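You operate a simulated robot arm through the tools that you are given. There is no shell and no other tool. Be economical: measure what you need, move in short steps, check, and stop when the job is done.

You are at the controls of a simulated robot arm. One attempt, no reset.

## Task
Stop feed belt, granulator, table and extraction, then switch the control off.
Fine: in that order; wait while the display says a machine runs empty, and for STOPPED before the control switch.

It is judged by the outcome, as a careful person would: the job done as asked, and still so three seconds after it is handed in. It fails if anything else is knocked over, pushed out of place, dropped, spilled or broken.

## Robot
A 7-joint arm with a two-finger parallel gripper, fixed in place. Base frame: the origin is at the foot of the arm, x ahead of it, y to its left, z up. Readings come in mm, degrees, newtons and seconds.
With the tool pointing down near the work surface it reaches from about 440 to 920 mm from the base axis. Its first joint turns from -115.0 to 115.0 degrees. Payload 3.91 kg.
The tool frame sits at the grasp point between the pads (the TCP): z along the fingers, y along the line on which they close. The tips reach 30 mm beyond it. The gripper opens to 110 mm. The fingers are 20 mm wide and 10 mm thick; the gripper's body (48 by 112 mm) begins 55 mm behind the TCP.
Orientation is that of the tool frame in the base frame, as [roll, pitch, yaw] about the fixed x, y, z axes, in that order (R = Rz(yaw) Ry(pitch) Rx(roll)). With the fingers straight down and closing along the base's y, the tool's x points along the base's -x, its y along +y and its z along -z.

## Interface
- The arm moves only by the tool send_rows. Its argument "increments" is text: rows parted by semicolons, each of 6 numbers parted by spaces: the shift along the tool's x, y, z in mm, then the turn, a rotation vector about the tool's x, y, z in degrees. In form: x y z wx wy wz; .... A call has 1 to 20 rows; each row is the pose to reach, as a shift and turn from the pose commanded when the call began, along the tool's axes at that moment. "fingers" is the finger opening in mm, from 0 to 110, set as the call begins (left out, the last holds). Rows are played at 5 a second. More than 50 mm and 8.6 degrees between two rows, or a gripper value outside its range, and nothing of the call is played. A pose out of reach is approached as far as the arm can. The call stops where the force on the tool passes 70 N (or 10 N more than at its start, if that is more) or the arm is blocked; 0.2 s more then pass. Each finger travels about 153 mm/s and halts on what it meets, pressing with about 40 N; the grip force reading is that of the motor and also rises with nothing between the fingers. The clock runs only during rows and for 0.2 s after the last one: add rows that repeat a pose to give the fingers time. The reply holds the time, the measured pose of the TCP, the force on the tool along the base axes, the opening and the grip force, in the units named above and with some noise, with the torque about the TCP (base axes, N m) and any sound that the robot's microphone picked up.
- Cameras (640 x 400 px; columns grow to the right, rows downward): "scene" is fixed at [399.5, -651.7, 1852]; the picture's right is [0.97, -0.23, 0.00], its down [-0.11, -0.45, -0.89] and it looks along [0.21, 0.86, -0.46] (base axes); focal length 341 px, centre (320, 200). "wrist" rides on the gripper at [72, 17, -103] in the tool frame; the picture's right is [-0.23, 0.97, 0.00], its down [-0.76, -0.18, -0.62] and it looks along [-0.61, -0.14, 0.78] (tool axes); focal length 222 px, centre (320, 200). There is no depth. A picture from a camera that has moved, and an enlarged one, comes with that camera's place and axes in the base frame and with its lens.
- camera(camera): a new picture of that camera. The clock stands still meanwhile.
- raise_lower(by): slides the trunk up (or, below 0, down) by that many mm; the arm rides with it, the base frame stays. It gives what a move gives, with no picture.
- inspect(camera, box): a new picture of the part [left, top, right, bottom] of that camera's present view, enlarged. The clock stands still meanwhile.
- hand_in(): hands the job in; it is judged then, once.

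Go step by step. Nothing tells you positions but the pictures and the camera data: compare them with the known pose of the tool, close in by small moves and look again before you grip or let go. The budget is 120 turns and 84 pictures, counting those below and the enlarged ones. Unless the task says otherwise, let go and move clear before handing in, and close with one line.

The tools are called after "Call:" as name(argument=value, ...) on one line, values as JSON. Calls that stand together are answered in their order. send_rows: Moves the arm, as the interface text tells. Its arguments: {"type":"object","properties":{"increments":{"type":"string"},"fingers":{"type":"number"}},"required":["increments"]} The other tools are called the same way: raise_lower (by) slides the trunk up or down; camera (camera) takes a picture; inspect (camera, box) takes an enlarged picture of a part of a camera's view; hand_in () hands the job in.

At the start:

```text
time_s: 0.0
tcp_pos: [410.4, 252.3, 1566.0]
tool_rot: [-180.0, 0.0, 180.0]
wrist_force: [-0.7, -0.2, -0.4]
torque: [0.01, -0.02, 0.03]
gripper_width: 110.1
finger_force: 0.2
trunk travel left (down, up): [-925.0, 65.0]
```

scene: 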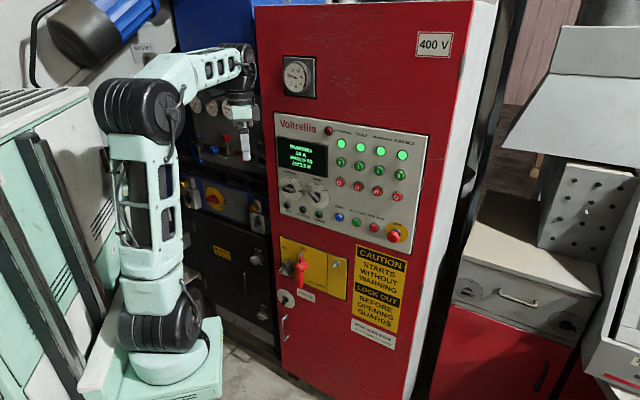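
wrist: 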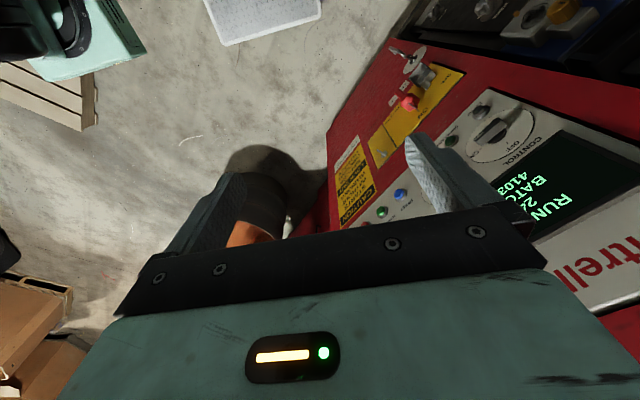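

I see a red control cabinet with a panel of lamps, buttons and a display. I'll enlarge the panel to read its labels.

Call:
inspect(camera="scene", box=[270, 110, 430, 210])

Call:
inspect(camera="scene", box=[325, 120, 425, 182])

Call:
inspect(camera="scene", box=[270, 170, 420, 264])

```text
4.00 times, centred on (350, 160) of scene
camera zoom: at [399.5, -651.7, 1852.0], right [0.97, -0.23, 0.0], down [-0.11, -0.45, -0.89], along [0.21, 0.86, -0.46], focal length 1363 px, centre (200, 360)
```

zoom: 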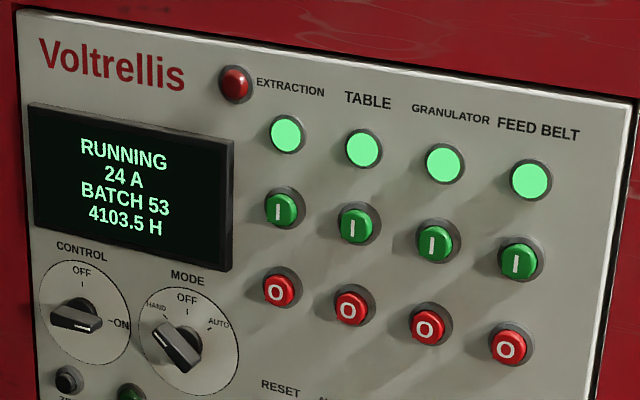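

```text
6.40 times, centred on (375, 151) of scene
camera zoom: at [399.5, -651.7, 1852.0], right [0.97, -0.23, 0.0], down [-0.11, -0.45, -0.89], along [0.21, 0.86, -0.46], focal length 2180 px, centre (-32, 514)
```

zoom: 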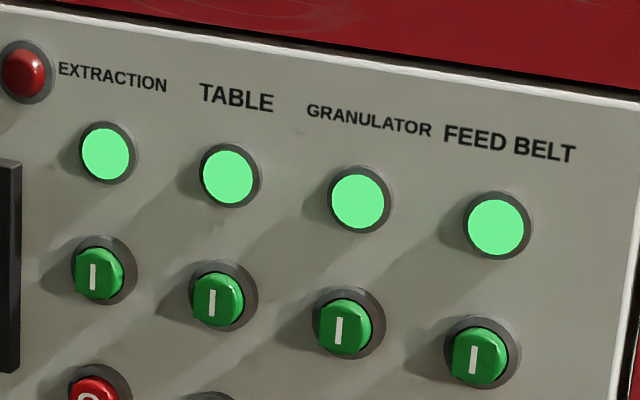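

```text
4.26 times, centred on (345, 217) of scene
camera zoom: at [399.5, -651.7, 1852.0], right [0.97, -0.23, 0.0], down [-0.11, -0.45, -0.89], along [0.21, 0.86, -0.46], focal length 1450 px, centre (214, 128)
```

zoom: 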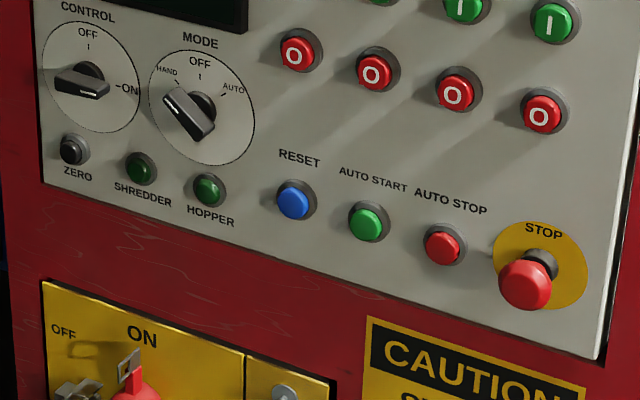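

The cabinet panel stands obliquely, at about 45° to the base axes. Triangulating two views puts the CONTROL switch near (572, 554, 1273) and RESET near (725, 391, 1215). I'll pitch the tool to horizontal first, well clear of the panel.

Call:
send_rows(increments="-6 0 15 0 -8.2 0; -12 0 30 0 -16.4 0; -18 0 45 0 -24.6 0; -24 0 60 0 -32.8 0; -30 0 75 0 -41 0; -36 0 90 0 -49.2 0; -42 0 105 0 -57.4 0; -48 0 120 0 -65.6 0; -54 0 135 0 -73.8 0; -60 0 150 0 -82 0; -60 0 160 0 -90 0; -60 0 160 0 -90 0", fingers=0)

```text
time_s: 2.6
tcp_pos: [474.0, 249.4, 1407.3]
tool_rot: [-10.8, 89.7, -11.6]
wrist_force: [-0.5, 0.0, -0.1]
torque: [-0.04, -0.01, 0.01]
gripper_width: 0.3
finger_force: 37.5
trunk travel left (down, up): [-925.0, 65.0]
```

The tool is now horizontal. Next I'll yaw it about 45° towards the panel and look.

Call:
send_rows(increments="10 0 0 -8 0 0; 20 0 0 -16 0 0; 30 0 0 -24 0 0; 40 0 0 -32 0 0; 50 0 0 -40 0 0; 60 0 0 -46 0 0; 60 0 0 -46 0 0")

Call:
camera(camera="wrist")

Call:
camera(camera="scene")

```text
time_s: 4.2
tcp_pos: [484.5, 282.5, 1345.8]
tool_rot: [-156.5, 90.0, -110.2]
wrist_force: [-0.4, 0.1, -1.0]
torque: [-0.02, 0.0, 0.0]
gripper_width: 0.0
finger_force: 38.4
out of reach, approached as far as the arm can: row 4, 5, 6, 7
trunk travel left (down, up): [-925.0, 65.0]
```

```text
78 pictures are left
camera wrist: at [399.2, 219.0, 1273.9], right [-0.7, 0.68, 0.23], down [-0.3, -0.57, 0.76], along [0.64, 0.47, 0.61], focal length 222 px, centre (320, 200)
```

wrist: 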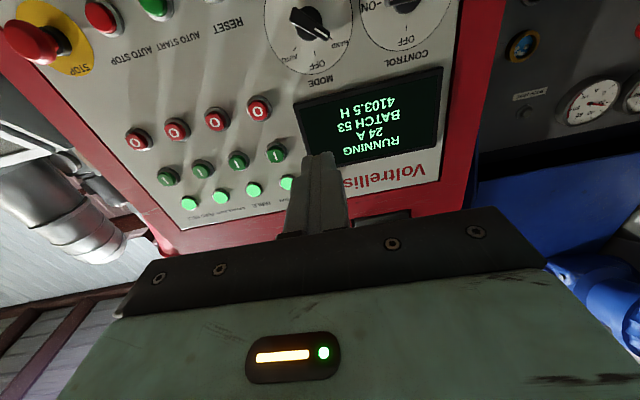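

```text
77 pictures are left
```

scene: 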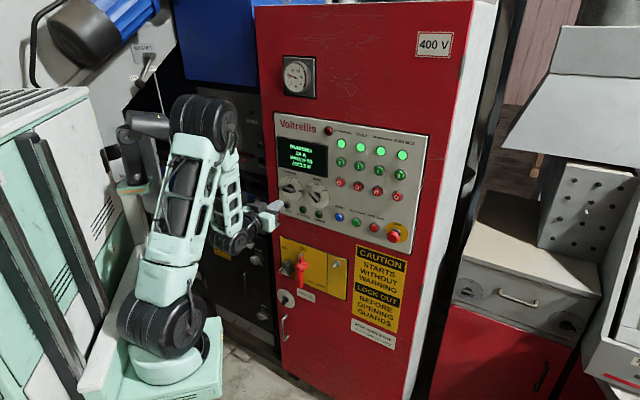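

Combining this view with the scene view puts the four O buttons in a horizontal row at z≈1352, spaced about 71 mm. FEED BELT is near (878, 247) and EXTRACTION near (729, 398), and the panel normal is about yaw 45°. I'll move sideways to stand in front of FEED BELT, still well back.

Call:
send_rows(increments="0 -30 10 0 0 0; 0 -65 20 0 0 0; 0 -100 30 0 0 0; 0 -135 40 0 0 0; 0 -170 50 0 0 0; 0 -205 60 0 0 0; 0 -240 70 0 0 0; 0 -275 80 0 0 0; 0 -305 90 0 0 0; 0 -305 90 0 0 0")

Call:
camera(camera="wrist")

```text
time_s: 6.4
tcp_pos: [589.2, 285.1, 1372.0]
tool_rot: [169.9, 89.0, -151.8]
wrist_force: [0.2, -0.6, -0.7]
torque: [-0.02, -0.01, -0.04]
gripper_width: 0.0
finger_force: 37.4
out of reach, approached as far as the arm can: row 1, 2, 3, 4, 5, 6, 7, 8, 9, 10
trunk travel left (down, up): [-925.0, 65.0]
```

```text
76 pictures are left
camera wrist: at [495.0, 234.1, 1302.6], right [-0.6, 0.77, 0.23], down [-0.37, -0.52, 0.77], along [0.71, 0.38, 0.59], focal length 222 px, centre (320, 200)
```

wrist: 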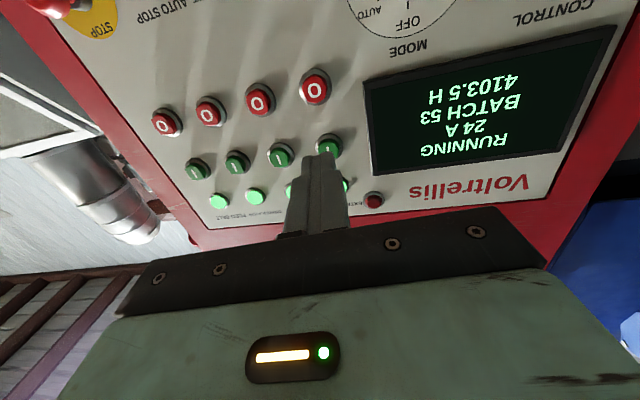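

The arm is in an awkward pose: elbow high and wrist at its limit. Lowering the trunk should let the forearm come up to the panel more naturally.

Call:
raise_lower(by=-350)

Call:
camera(camera="scene")

```text
time_s: 9.8
tcp_pos: [588.5, 286.1, 1023.8]
tool_rot: [169.0, 89.0, -152.7]
wrist_force: [-0.6, -0.8, -0.2]
torque: [-0.01, 0.02, 0.0]
gripper_width: 0.2
finger_force: 37.5
trunk travel left (down, up): [-575.0, 415.0]
```

```text
75 pictures are left
```

scene: 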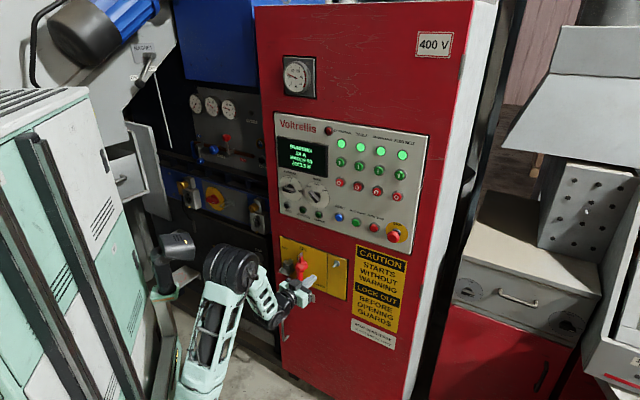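

Now I'll raise the hand by extending the arm and correct the yaw to about 45°.

Call:
send_rows(increments="-40 0 0 0 0 0; -80 0 0 0 0 0; -120 0 0 0 0 0; -160 0 0 0 0 0; -200 0 0 0 0 0; -240 0 0 0 0 0; -280 0 0 0 0 0; -320 0 0 0 0 0; -320 0 0 0 0 0")

```text
time_s: 11.8
tcp_pos: [593.8, 288.4, 1342.1]
tool_rot: [168.6, 88.9, -153.0]
wrist_force: [0.5, 0.2, -0.6]
torque: [0.02, -0.01, 0.01]
gripper_width: 0.2
finger_force: 37.0
trunk travel left (down, up): [-575.0, 415.0]
```

That works, and the increments start from the actual pose. Now I'll slide in front of FEED BELT O and square up the orientation.

Call:
send_rows(increments="-1 -30 13 -1 0 0; -3 -60 26 -2 -0.3 0; -5 -90 39 -3 -0.5 0; -7 -120 52 -4 -0.7 0; -9 -150 65 -5 -0.9 0; -11 -185 80 -6 -1.1 0; -12 -219 107 -6.6 -1.1 0; -12 -219 107 -6.6 -1.1 0")

Call:
camera(camera="wrist")

Call:
inspect(camera="scene", box=[270, 110, 430, 210])

```text
time_s: 13.6
tcp_pos: [814.5, 183.0, 1352.1]
tool_rot: [55.2, 89.7, 100.2]
wrist_force: [0.5, 0.3, -0.6]
torque: [-0.01, -0.02, -0.03]
gripper_width: 0.1
finger_force: 37.7
out of reach, approached as far as the arm can: row 2, 3
trunk travel left (down, up): [-575.0, 415.0]
```

```text
74 pictures are left
camera wrist: at [727.9, 122.1, 1280.6], right [-0.69, 0.69, 0.23], down [-0.31, -0.57, 0.76], along [0.65, 0.45, 0.61], focal length 222 px, centre (320, 200)
```

wrist: 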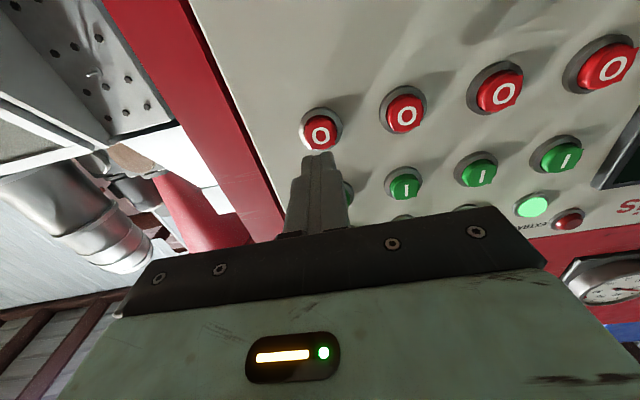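

```text
4.00 times, centred on (350, 160) of scene
camera zoom: at [399.5, -651.7, 1852.0], right [0.97, -0.23, 0.0], down [-0.11, -0.45, -0.89], along [0.21, 0.86, -0.46], focal length 1363 px, centre (200, 360)
```

zoom: 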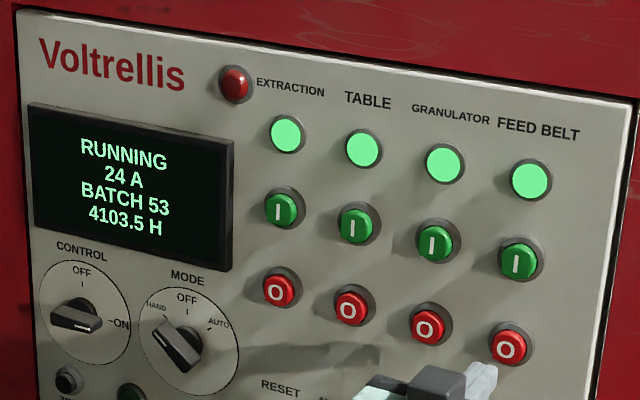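

The tool is lined up with FEED BELT O, about 60 mm away. I'll approach to just short of the button.

Call:
send_rows(increments="-3 0 15 0 0 0; -3 0 30 0 0 0; -3 0 42 0 0 0; -3 0 50 0 0 0; -3 0 50 0 0 0")

Call:
inspect(camera="scene", box=[325, 150, 425, 212])

Call:
inspect(camera="wrist", box=[240, 60, 400, 240])

```text
time_s: 14.8
tcp_pos: [849.1, 218.1, 1355.9]
tool_rot: [53.9, 89.7, 98.8]
wrist_force: [-0.9, -2.5, -0.8]
torque: [0.01, 0.02, 0.06]
gripper_width: 0.1
finger_force: 37.7
trunk travel left (down, up): [-575.0, 415.0]
heard: click
```

```text
6.40 times, centred on (375, 181) of scene
camera zoom: at [399.5, -651.7, 1852.0], right [0.97, -0.23, 0.0], down [-0.11, -0.45, -0.89], along [0.21, 0.86, -0.46], focal length 2180 px, centre (-32, 322)
```

zoom: 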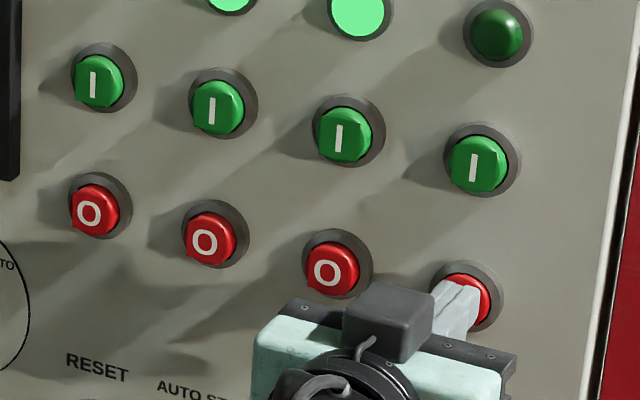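

```text
2.22 times, centred on (320, 150) of wrist
camera zoom: at [762.7, 157.4, 1283.3], right [-0.69, 0.69, 0.23], down [-0.31, -0.57, 0.76], along [0.65, 0.45, 0.61], focal length 494 px, centre (320, 311)
```

zoom: 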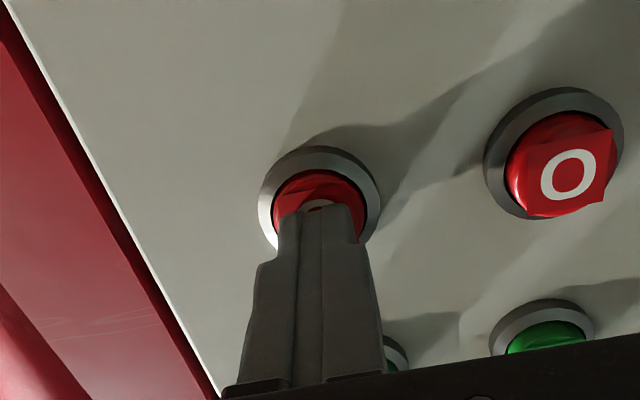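

FEED BELT clicked and its lamp is off. I'll back off and read the display.

Call:
send_rows(increments="0 0 -20 0 0 0; 0 0 -40 0 0 0; 0 0 -40 0 0 0")

Call:
inspect(camera="scene", box=[270, 110, 430, 210])

```text
time_s: 15.6
tcp_pos: [820.3, 191.5, 1354.7]
tool_rot: [58.5, 89.6, 103.4]
wrist_force: [0.0, 0.6, 0.4]
torque: [0.0, 0.0, 0.0]
gripper_width: 0.0
finger_force: 37.6
trunk travel left (down, up): [-575.0, 415.0]
```

```text
4.00 times, centred on (350, 160) of scene
camera zoom: at [399.5, -651.7, 1852.0], right [0.97, -0.23, 0.0], down [-0.11, -0.45, -0.89], along [0.21, 0.86, -0.46], focal length 1363 px, centre (200, 360)
```

zoom: 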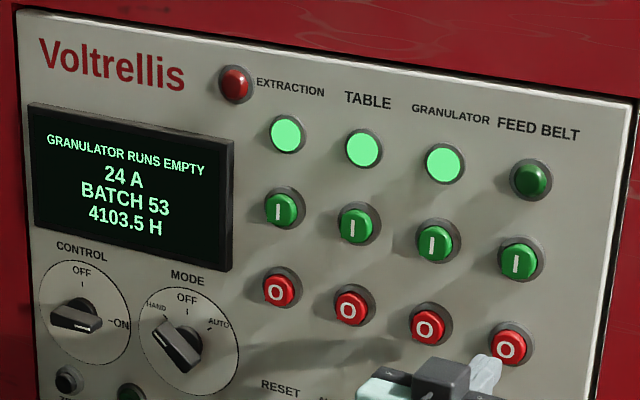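

The display reads "GRANULATOR RUNS EMPTY". I'll move in front of GRANULATOR O, at standoff, and wait.

Call:
send_rows(increments="0 25 0 0 0 0; 0 50 0 0 0 0; 0 69 0 0 0 0; 0 69 0 0 0 0; 0 69 0 0 0 0; 0 69 0 0 0 0; 0 69 0 0 0 0; 0 69 0 0 0 0; 0 69 0 0 0 0; 0 69 0 0 0 0; 0 69 0 0 0 0; 0 69 0 0 0 0; 0 69 0 0 0 0; 0 69 0 0 0 0; 0 69 0 0 0 0; 0 69 0 0 0 0; 0 69 0 0 0 0; 0 69 0 0 0 0; 0 69 0 0 0 0; 0 69 0 0 0 0")

Call:
inspect(camera="scene", box=[270, 110, 430, 210])

Call:
camera(camera="wrist")

```text
time_s: 19.8
tcp_pos: [771.7, 240.5, 1355.9]
tool_rot: [57.4, 89.7, 102.4]
wrist_force: [0.1, 0.4, -0.9]
torque: [0.0, 0.02, 0.03]
gripper_width: 0.0
finger_force: 37.0
trunk travel left (down, up): [-575.0, 415.0]
```

```text
4.00 times, centred on (350, 160) of scene
camera zoom: at [399.5, -651.7, 1852.0], right [0.97, -0.23, 0.0], down [-0.11, -0.45, -0.89], along [0.21, 0.86, -0.46], focal length 1363 px, centre (200, 360)
```

zoom: 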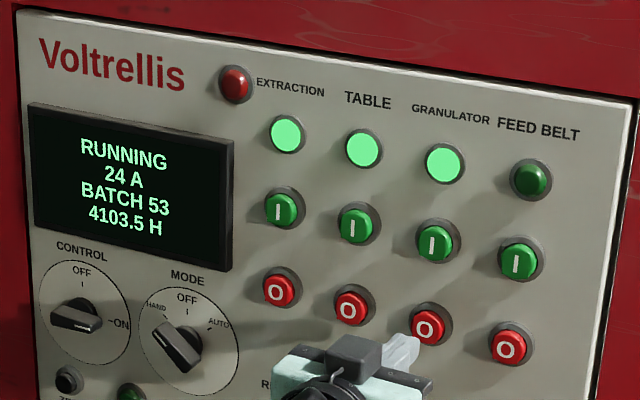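

```text
68 pictures are left
camera wrist: at [685.8, 178.7, 1282.9], right [-0.69, 0.69, 0.23], down [-0.31, -0.57, 0.76], along [0.65, 0.45, 0.61], focal length 222 px, centre (320, 200)
```

wrist: 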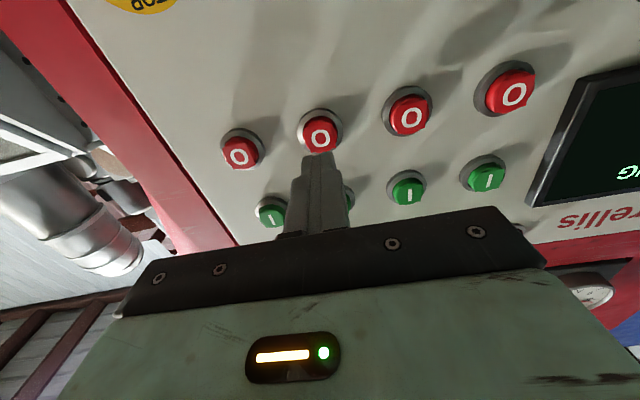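

The display is back to RUNNING and the tool is lined up with GRANULATOR O. I'll press, retract, and look.

Call:
send_rows(increments="0 0 15 0 0 0; 0 0 30 0 0 0; 0 0 36 0 0 0; 0 0 40 0 0 0; 0 0 42 0 0 0; 0 0 42 0 0 0; 0 0 20 0 0 0; 0 0 0 0 0 0")

Call:
inspect(camera="scene", box=[270, 110, 430, 210])

```text
time_s: 21.6
tcp_pos: [771.3, 239.6, 1354.8]
tool_rot: [59.8, 89.7, 104.9]
wrist_force: [0.6, -0.3, 0.1]
torque: [-0.03, -0.01, 0.01]
gripper_width: 0.0
finger_force: 37.6
trunk travel left (down, up): [-575.0, 415.0]
heard: click
```

```text
4.00 times, centred on (350, 160) of scene
camera zoom: at [399.5, -651.7, 1852.0], right [0.97, -0.23, 0.0], down [-0.11, -0.45, -0.89], along [0.21, 0.86, -0.46], focal length 1363 px, centre (200, 360)
```

zoom: 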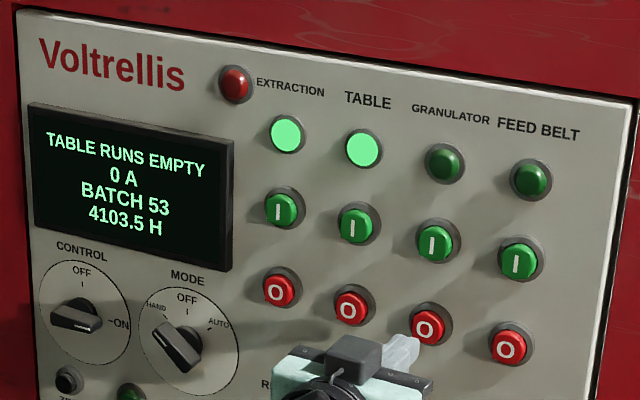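

GRANULATOR has stopped and the table runs empty. I'll shift to TABLE O and wait.

Call:
send_rows(increments="0 25 0 0 0 0; 0 50 0 0 0 0; 0 71 0 0 0 0; 0 71 0 0 0 0; 0 71 0 0 0 0; 0 71 0 0 0 0; 0 71 0 0 0 0; 0 71 0 0 0 0; 0 71 0 0 0 0; 0 71 0 0 0 0; 0 71 0 0 0 0; 0 71 0 0 0 0; 0 71 0 0 0 0; 0 71 0 0 0 0; 0 71 0 0 0 0; 0 71 0 0 0 0; 0 71 0 0 0 0; 0 71 0 0 0 0; 0 71 0 0 0 0; 0 71 0 0 0 0")

Call:
inspect(camera="scene", box=[270, 110, 430, 210])

Call:
camera(camera="wrist")

```text
time_s: 25.8
tcp_pos: [720.8, 290.7, 1357.3]
tool_rot: [57.4, 89.6, 102.5]
wrist_force: [0.1, 0.4, -0.3]
torque: [0.01, 0.0, 0.01]
gripper_width: 0.0
finger_force: 37.8
trunk travel left (down, up): [-575.0, 415.0]
```

```text
4.00 times, centred on (350, 160) of scene
camera zoom: at [399.5, -651.7, 1852.0], right [0.97, -0.23, 0.0], down [-0.11, -0.45, -0.89], along [0.21, 0.86, -0.46], focal length 1363 px, centre (200, 360)
```

zoom: 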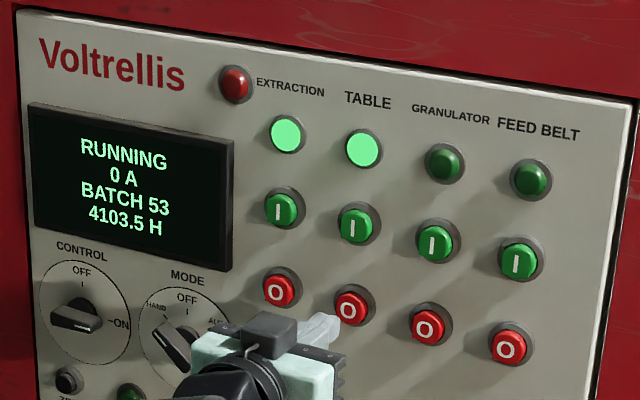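

```text
65 pictures are left
camera wrist: at [636.0, 228.6, 1283.9], right [-0.69, 0.69, 0.23], down [-0.31, -0.57, 0.76], along [0.65, 0.45, 0.61], focal length 222 px, centre (320, 200)
```

wrist: 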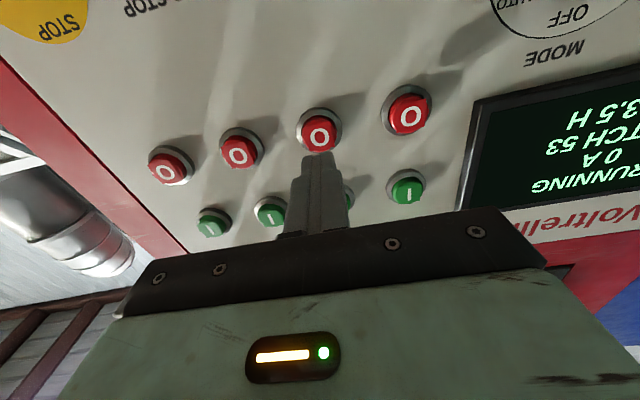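

It reads RUNNING again and the tool is aligned with TABLE O. I'll press it.

Call:
send_rows(increments="2 0 15 0 0 0; 2 0 30 0 0 0; 2 0 36 0 0 0; 2 0 40 0 0 0; 2 0 42 0 0 0; 2 0 42 0 0 0; 2 0 20 0 0 0; 2 0 0 0 0 0")

Call:
inspect(camera="scene", box=[270, 110, 430, 210])

```text
time_s: 27.6
tcp_pos: [721.5, 290.3, 1355.4]
tool_rot: [52.1, 89.8, 97.1]
wrist_force: [0.9, 0.6, -1.1]
torque: [0.03, -0.01, -0.04]
gripper_width: 0.2
finger_force: 37.6
trunk travel left (down, up): [-575.0, 415.0]
heard: click
```

```text
4.00 times, centred on (350, 160) of scene
camera zoom: at [399.5, -651.7, 1852.0], right [0.97, -0.23, 0.0], down [-0.11, -0.45, -0.89], along [0.21, 0.86, -0.46], focal length 1363 px, centre (200, 360)
```

zoom: 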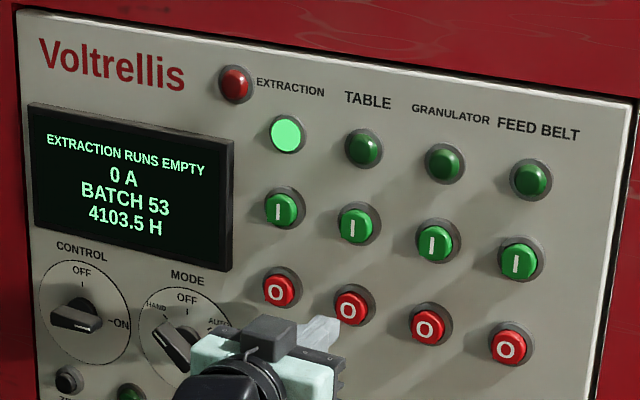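

TABLE has stopped and extraction runs empty. I'll shift to EXTRACTION O and wait.

Call:
send_rows(increments="0 25 0 0 0 0; 0 50 0 0 0 0; 0 71 0 0 0 0; 0 71 0 0 0 0; 0 71 0 0 0 0; 0 71 0 0 0 0; 0 71 0 0 0 0; 0 71 0 0 0 0; 0 71 0 0 0 0; 0 71 0 0 0 0; 0 71 0 0 0 0; 0 71 0 0 0 0; 0 71 0 0 0 0; 0 71 0 0 0 0; 0 71 0 0 0 0; 0 71 0 0 0 0; 0 71 0 0 0 0; 0 71 0 0 0 0; 0 71 0 0 0 0; 0 71 0 0 0 0")

Call:
inspect(camera="scene", box=[270, 110, 430, 210])

Call:
camera(camera="wrist")

```text
time_s: 31.8
tcp_pos: [672.9, 341.6, 1353.7]
tool_rot: [58.0, 89.7, 102.9]
wrist_force: [1.2, 0.5, -0.9]
torque: [0.0, 0.02, -0.01]
gripper_width: 0.1
finger_force: 37.8
trunk travel left (down, up): [-575.0, 415.0]
```

```text
4.00 times, centred on (350, 160) of scene
camera zoom: at [399.5, -651.7, 1852.0], right [0.97, -0.23, 0.0], down [-0.11, -0.45, -0.89], along [0.21, 0.86, -0.46], focal length 1363 px, centre (200, 360)
```

zoom: 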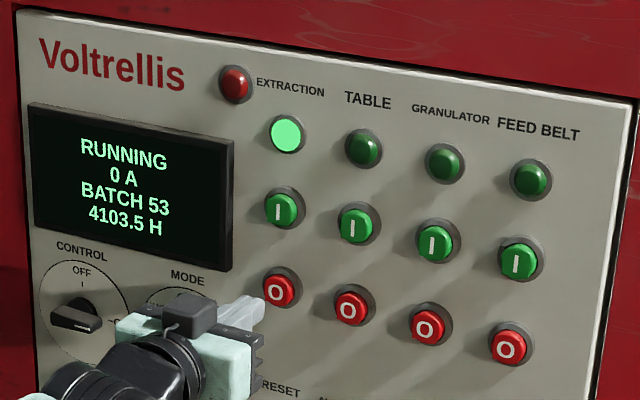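

```text
62 pictures are left
camera wrist: at [585.9, 279.2, 1282.3], right [-0.69, 0.69, 0.23], down [-0.31, -0.57, 0.76], along [0.65, 0.45, 0.61], focal length 222 px, centre (320, 200)
```

wrist: 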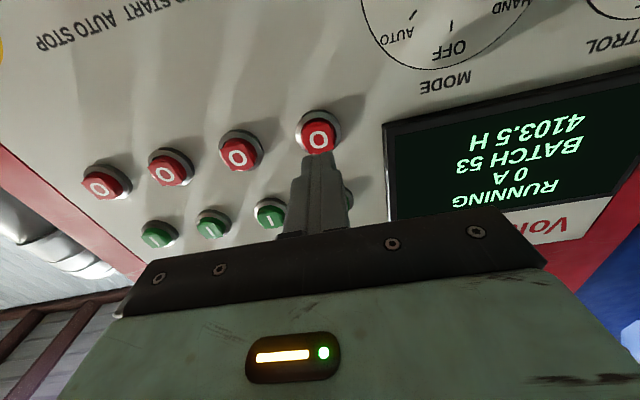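

It reads RUNNING and the tool is aligned with EXTRACTION O. I'll press it.

Call:
send_rows(increments="-1 0 15 0 0 0; -1 0 30 0 0 0; -1 0 36 0 0 0; -1 0 40 0 0 0; -1 0 42 0 0 0; -1 0 42 0 0 0; -1 0 20 0 0 0; -1 0 -30 0 0 0; -1 0 -60 0 0 0; -1 0 -60 0 0 0")

Call:
inspect(camera="scene", box=[270, 110, 430, 210])

Call:
camera(camera="wrist")

```text
time_s: 34.0
tcp_pos: [626.7, 297.9, 1355.8]
tool_rot: [58.1, 89.7, 103.0]
wrist_force: [0.6, 0.1, 0.0]
torque: [0.03, 0.0, 0.03]
gripper_width: 0.0
finger_force: 37.3
trunk travel left (down, up): [-575.0, 415.0]
heard: click
```

```text
4.00 times, centred on (350, 160) of scene
camera zoom: at [399.5, -651.7, 1852.0], right [0.97, -0.23, 0.0], down [-0.11, -0.45, -0.89], along [0.21, 0.86, -0.46], focal length 1363 px, centre (200, 360)
```

zoom: 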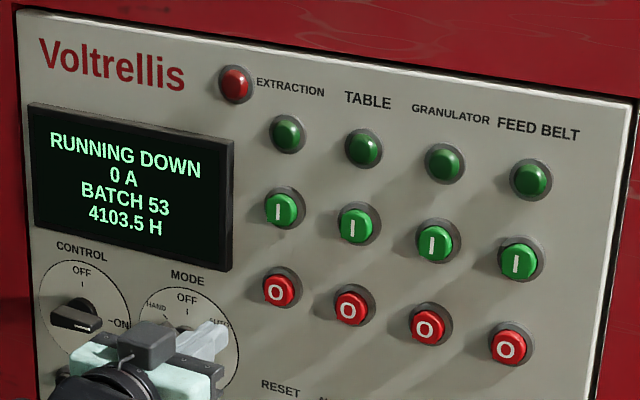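

```text
60 pictures are left
camera wrist: at [542.8, 236.2, 1282.6], right [-0.69, 0.69, 0.23], down [-0.31, -0.57, 0.76], along [0.65, 0.45, 0.61], focal length 222 px, centre (320, 200)
```

wrist: 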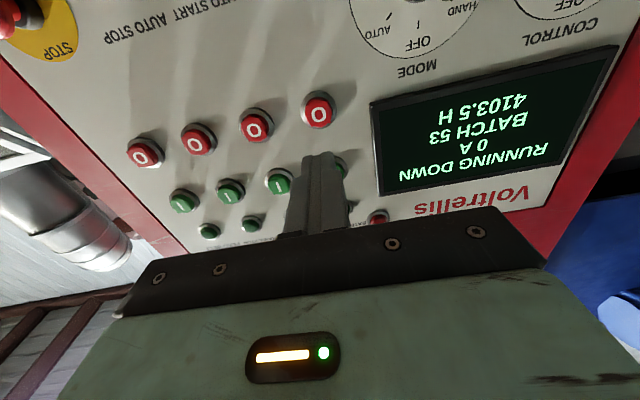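

All four are off and the display says RUNNING DOWN. Meanwhile I'll move, at standoff, in front of the CONTROL switch for a good look.

Call:
send_rows(increments="5 25 -3 0 0 0; 12 55 -6 0 0 0; 20 85 -10 0 0 0; 30 115 -14 0 0 0; 40 145 -14 0 0 0; 50 175 -14 0 0 0; 60 200 -14 0 0 0; 70 220 -14 0 0 0; 80 220 -14 0 0 0; 80 220 -14 0 0 0", fingers=50)

Call:
camera(camera="wrist")

Call:
camera(camera="scene")

```text
time_s: 36.2
tcp_pos: [462.4, 444.3, 1275.5]
tool_rot: [53.8, 89.6, 98.9]
wrist_force: [-0.5, -0.2, 0.1]
torque: [0.03, 0.02, 0.01]
gripper_width: 50.4
finger_force: 0.2
trunk travel left (down, up): [-575.0, 415.0]
```

```text
59 pictures are left
camera wrist: at [377.1, 381.7, 1203.1], right [-0.69, 0.69, 0.23], down [-0.31, -0.57, 0.76], along [0.65, 0.45, 0.61], focal length 222 px, centre (320, 200)
```

wrist: 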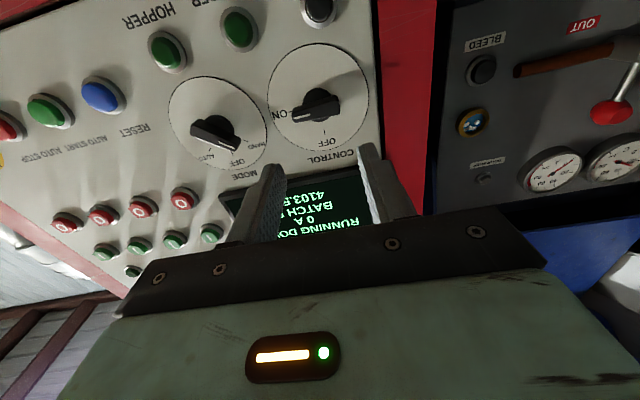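

```text
58 pictures are left
```

scene: 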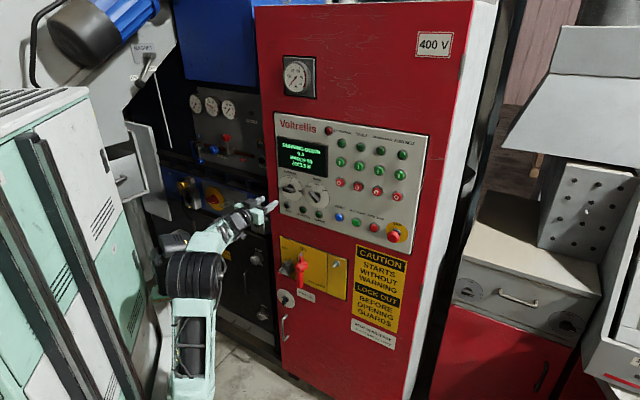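

Call:
inspect(camera="wrist", box=[160, 30, 400, 180])

Call:
inspect(camera="scene", box=[268, 160, 338, 214])

```text
2.67 times, centred on (280, 105) of wrist
camera zoom: at [377.1, 381.7, 1203.1], right [-0.69, 0.69, 0.23], down [-0.31, -0.57, 0.76], along [0.65, 0.45, 0.61], focal length 592 px, centre (427, 453)
```

zoom: 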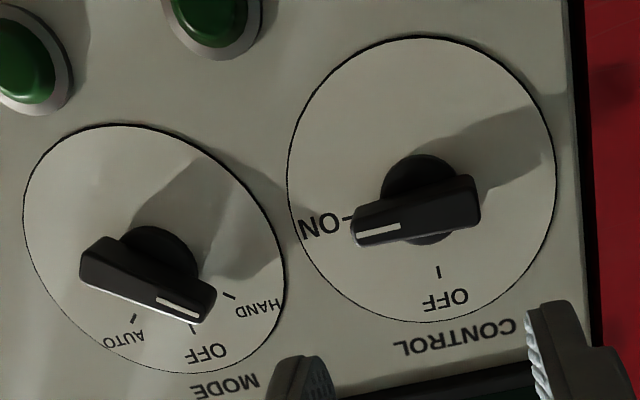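

```text
7.41 times, centred on (303, 187) of scene
camera zoom: at [399.5, -651.7, 1852.0], right [0.97, -0.23, 0.0], down [-0.11, -0.45, -0.89], along [0.21, 0.86, -0.46], focal length 2524 px, centre (446, 296)
```

zoom: 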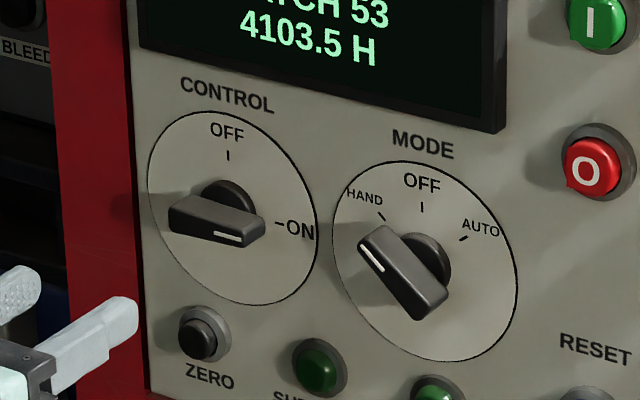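

CONTROL points at ON (right), and OFF is a quarter turn counter-clockwise. I put its axis at lateral ≈ -13.5, z≈1270, with the bar's front about 40 mm off the panel. I'll roll the gripper 90° at standoff so the fingers close vertically.

Call:
send_rows(increments="5 0 0 0 0 8.2; 5 0 0 0 0 16.4; 5 0 0 0 0 24.6; 5 0 0 0 0 32.8; 5 0 0 0 0 41; 5 0 0 0 0 49.2; 5 0 0 0 0 57.4; 5 0 0 0 0 65.6; 5 0 0 0 0 73.8; 5 0 0 0 0 82; 5 0 0 0 0 90; 5 0 0 0 0 90", fingers=40)

Call:
camera(camera="wrist")

Call:
inspect(camera="scene", box=[240, 120, 368, 220])

```text
time_s: 38.8
tcp_pos: [463.0, 444.5, 1270.8]
tool_rot: [89.8, -0.3, 135.0]
wrist_force: [1.0, 0.1, 0.7]
torque: [-0.03, -0.04, 0.03]
gripper_width: 39.9
finger_force: 0.0
trunk travel left (down, up): [-575.0, 415.0]
```

```text
55 pictures are left
camera wrist: at [337.8, 421.1, 1288.3], right [0.16, -0.17, 0.97], down [0.1, -0.98, -0.18], along [0.98, 0.12, -0.14], focal length 222 px, centre (320, 200)
```

wrist: 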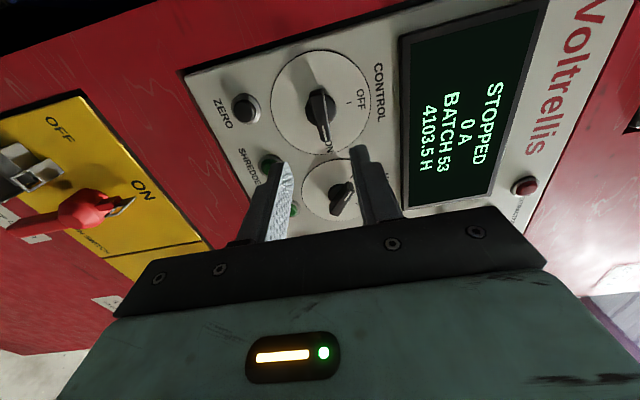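

```text
4.00 times, centred on (304, 170) of scene
camera zoom: at [399.5, -651.7, 1852.0], right [0.97, -0.23, 0.0], down [-0.11, -0.45, -0.89], along [0.21, 0.86, -0.46], focal length 1363 px, centre (384, 320)
```

zoom: 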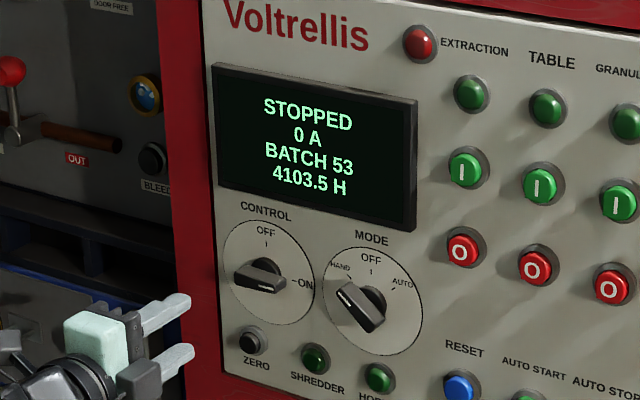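

The display says STOPPED. All views agree on the knob's axis, so I'll move in with the fingers straddling the bar and check.

Call:
send_rows(increments="0 0 25 0 0 0; 0 0 50 0 0 0; 0 0 70 0 0 0; 0 0 85 0 0 0; 0 0 95 0 0 0; 0 0 95 0 0 0")

Call:
camera(camera="wrist")

Call:
inspect(camera="scene", box=[258, 155, 338, 215])

```text
time_s: 40.2
tcp_pos: [529.7, 511.0, 1272.5]
tool_rot: [89.8, -0.1, 135.0]
wrist_force: [0.3, 0.3, -0.4]
torque: [0.0, 0.01, -0.01]
gripper_width: 39.8
finger_force: 0.0
trunk travel left (down, up): [-575.0, 415.0]
```

```text
53 pictures are left
camera wrist: at [405.3, 488.7, 1288.3], right [0.16, -0.17, 0.97], down [0.1, -0.98, -0.18], along [0.98, 0.12, -0.14], focal length 222 px, centre (320, 200)
```

wrist: 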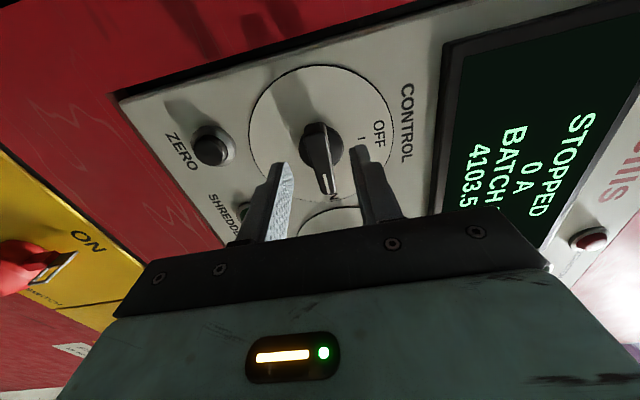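

```text
6.67 times, centred on (298, 185) of scene
camera zoom: at [399.5, -651.7, 1852.0], right [0.97, -0.23, 0.0], down [-0.11, -0.45, -0.89], along [0.21, 0.86, -0.46], focal length 2271 px, centre (467, 300)
```

zoom: 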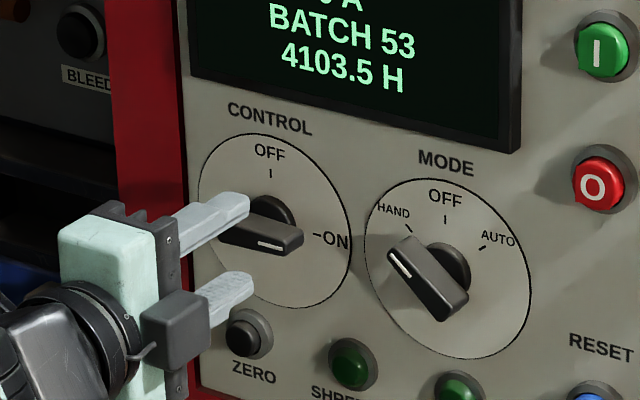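

The fingers straddle the bar symmetrically. I'll move in a little further, then close.

Call:
send_rows(increments="0 0 6 0 0 0; 0 0 12 0 0 0; 0 0 12 0 0 0")

Call:
inspect(camera="wrist", box=[220, 50, 420, 250])

Call:
inspect(camera="scene", box=[258, 155, 338, 215])

```text
time_s: 41.0
tcp_pos: [538.8, 518.8, 1271.1]
tool_rot: [89.9, -0.4, 135.0]
wrist_force: [-0.2, 0.8, -0.5]
torque: [0.01, 0.03, 0.0]
gripper_width: 40.1
finger_force: 0.0
trunk travel left (down, up): [-575.0, 415.0]
```

```text
2.00 times, centred on (320, 150) of wrist
camera zoom: at [413.8, 496.9, 1288.4], right [0.16, -0.17, 0.97], down [0.1, -0.98, -0.18], along [0.98, 0.12, -0.14], focal length 444 px, centre (320, 300)
```

zoom: 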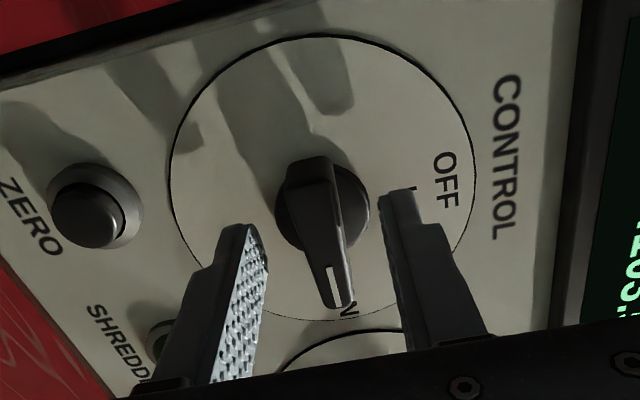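

```text
6.67 times, centred on (298, 185) of scene
camera zoom: at [399.5, -651.7, 1852.0], right [0.97, -0.23, 0.0], down [-0.11, -0.45, -0.89], along [0.21, 0.86, -0.46], focal length 2271 px, centre (467, 300)
```

zoom: 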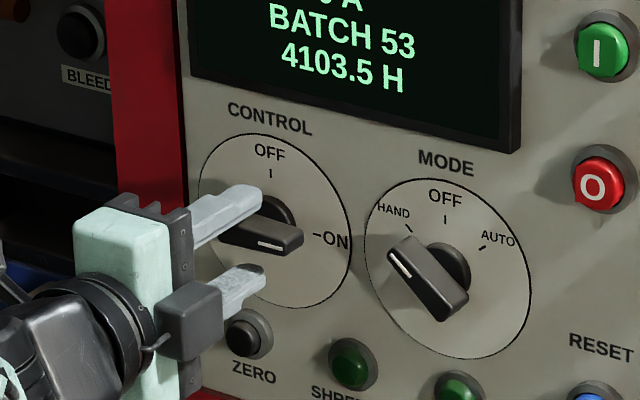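

The bar sits centred between the pads. Closing on it.

Call:
send_rows(increments="0 0 0 0 0 0; 0 0 0 0 0 0; 0 0 0 0 0 0", fingers=0)

Call:
inspect(camera="wrist", box=[220, 50, 420, 250])

```text
time_s: 41.8
tcp_pos: [538.8, 519.2, 1271.9]
tool_rot: [89.9, -0.2, 135.0]
wrist_force: [1.3, 3.6, 3.7]
torque: [0.03, -0.01, 0.27]
gripper_width: 14.8
finger_force: 45.2
trunk travel left (down, up): [-575.0, 415.0]
```

```text
2.00 times, centred on (320, 150) of wrist
camera zoom: at [413.7, 497.0, 1288.6], right [0.16, -0.17, 0.97], down [0.1, -0.98, -0.18], along [0.98, 0.12, -0.14], focal length 444 px, centre (320, 300)
```

zoom: 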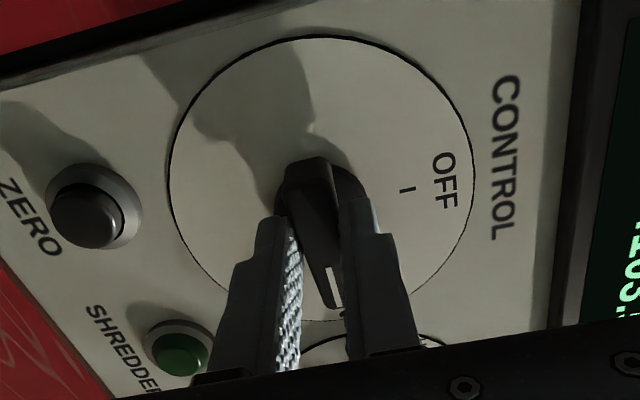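

The bar is held at 14.8 mm. I'll turn it counter-clockwise, first part.

Call:
send_rows(increments="0 0 0 0 0 -5; 0 0 0 0 0 -10; 0 0 0 0 0 -15; 0 0 0 0 0 -20; 0 0 0 0 0 -25; 0 0 0 0 0 -30; 0 0 0 0 0 -35; 0 0 0 0 0 -40; 0 0 0 0 0 -45; 0 0 0 0 0 -45")

Call:
inspect(camera="scene", box=[258, 115, 368, 215])

```text
time_s: 44.0
tcp_pos: [539.5, 518.7, 1270.2]
tool_rot: [89.9, 44.8, 134.9]
wrist_force: [-0.9, -4.3, -7.1]
torque: [-0.01, 0.07, -0.24]
gripper_width: 14.7
finger_force: 45.0
trunk travel left (down, up): [-575.0, 415.0]
```

```text
4.00 times, centred on (313, 165) of scene
camera zoom: at [399.5, -651.7, 1852.0], right [0.97, -0.23, 0.0], down [-0.11, -0.45, -0.89], along [0.21, 0.86, -0.46], focal length 1363 px, centre (348, 340)
```

zoom: 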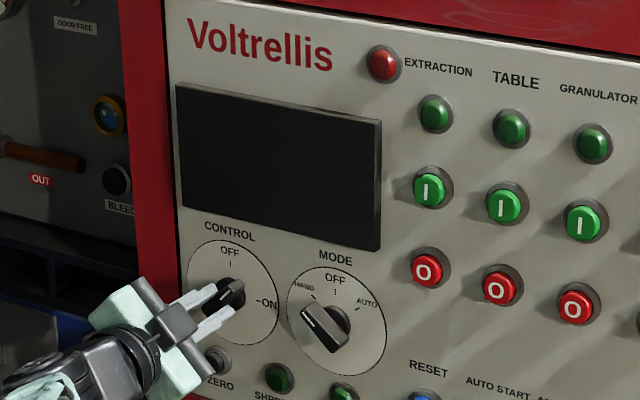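

It turns freely and the display has already gone dark. I'll complete the quarter turn to OFF.

Call:
send_rows(increments="0 0 0 0 0 -5; 0 0 0 0 0 -10; 0 0 0 0 0 -15; 0 0 0 0 0 -20; 0 0 0 0 0 -25; 0 0 0 0 0 -30; 0 0 0 0 0 -35; 0 0 0 0 0 -40; 0 0 0 0 0 -45; 0 0 0 0 0 -45; 0 0 0 0 0 -45")

Call:
inspect(camera="wrist", box=[220, 50, 420, 250])

```text
time_s: 46.4
tcp_pos: [538.9, 518.2, 1270.7]
tool_rot: [76.7, 89.7, 121.7]
wrist_force: [-1.5, -20.3, -19.9]
torque: [-0.49, 0.49, -0.32]
gripper_width: 14.4
finger_force: 45.2
trunk travel left (down, up): [-575.0, 415.0]
```

```text
2.00 times, centred on (320, 150) of wrist
camera zoom: at [453.8, 457.2, 1198.3], right [-0.69, 0.69, 0.23], down [-0.31, -0.57, 0.76], along [0.65, 0.45, 0.61], focal length 444 px, centre (320, 300)
```

zoom: 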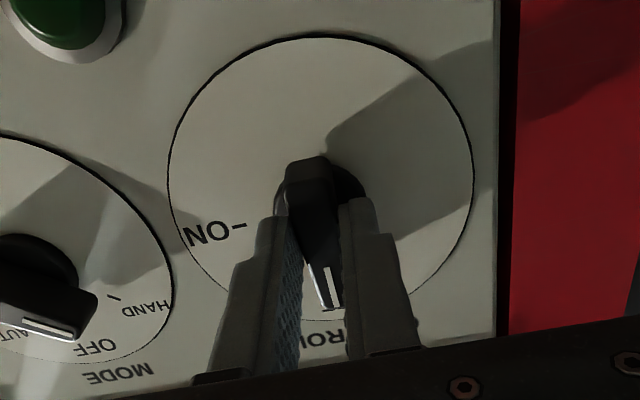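

The pointer is up at OFF and the torque shows it against its stop. I'll release and back away.

Call:
send_rows(increments="0 0 0 0 0 0; 0 0 0 0 0 0; 0 0 0 0 0 0; 0 0 -15 0 0 0; 0 0 -40 0 0 0; 0 0 -75 0 0 0; 0 0 -110 0 0 0; 0 0 -110 0 0 0", fingers=40)

Call:
camera(camera="wrist")

Call:
inspect(camera="scene", box=[258, 115, 418, 215])

```text
time_s: 48.2
tcp_pos: [461.2, 441.4, 1270.7]
tool_rot: [61.7, 89.7, 106.7]
wrist_force: [0.5, 1.9, 0.7]
torque: [0.01, 0.01, 0.01]
gripper_width: 39.8
finger_force: 0.0
trunk travel left (down, up): [-575.0, 415.0]
```

```text
46 pictures are left
camera wrist: at [375.0, 380.7, 1197.8], right [-0.69, 0.69, 0.23], down [-0.31, -0.57, 0.76], along [0.65, 0.45, 0.61], focal length 222 px, centre (320, 200)
```

wrist: 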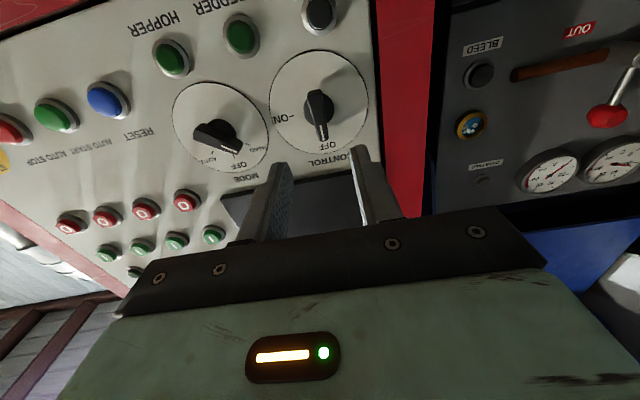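

```text
4.00 times, centred on (338, 165) of scene
camera zoom: at [399.5, -651.7, 1852.0], right [0.97, -0.23, 0.0], down [-0.11, -0.45, -0.89], along [0.21, 0.86, -0.46], focal length 1363 px, centre (248, 340)
```

zoom: 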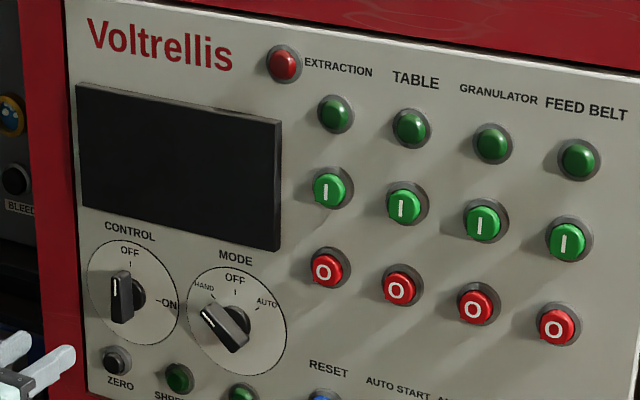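

CONTROL is at OFF, the display is dark, all lamps are out, and the gripper is clear of the panel. Handing in.

Call:
hand_in()

```text
The job is handed in.
```

I stopped the feed belt, granulator, table and extraction in that order, waiting out each "runs empty" message. Once the display read STOPPED I turned the control switch to OFF, and the job is handed in with the arm clear of the panel.
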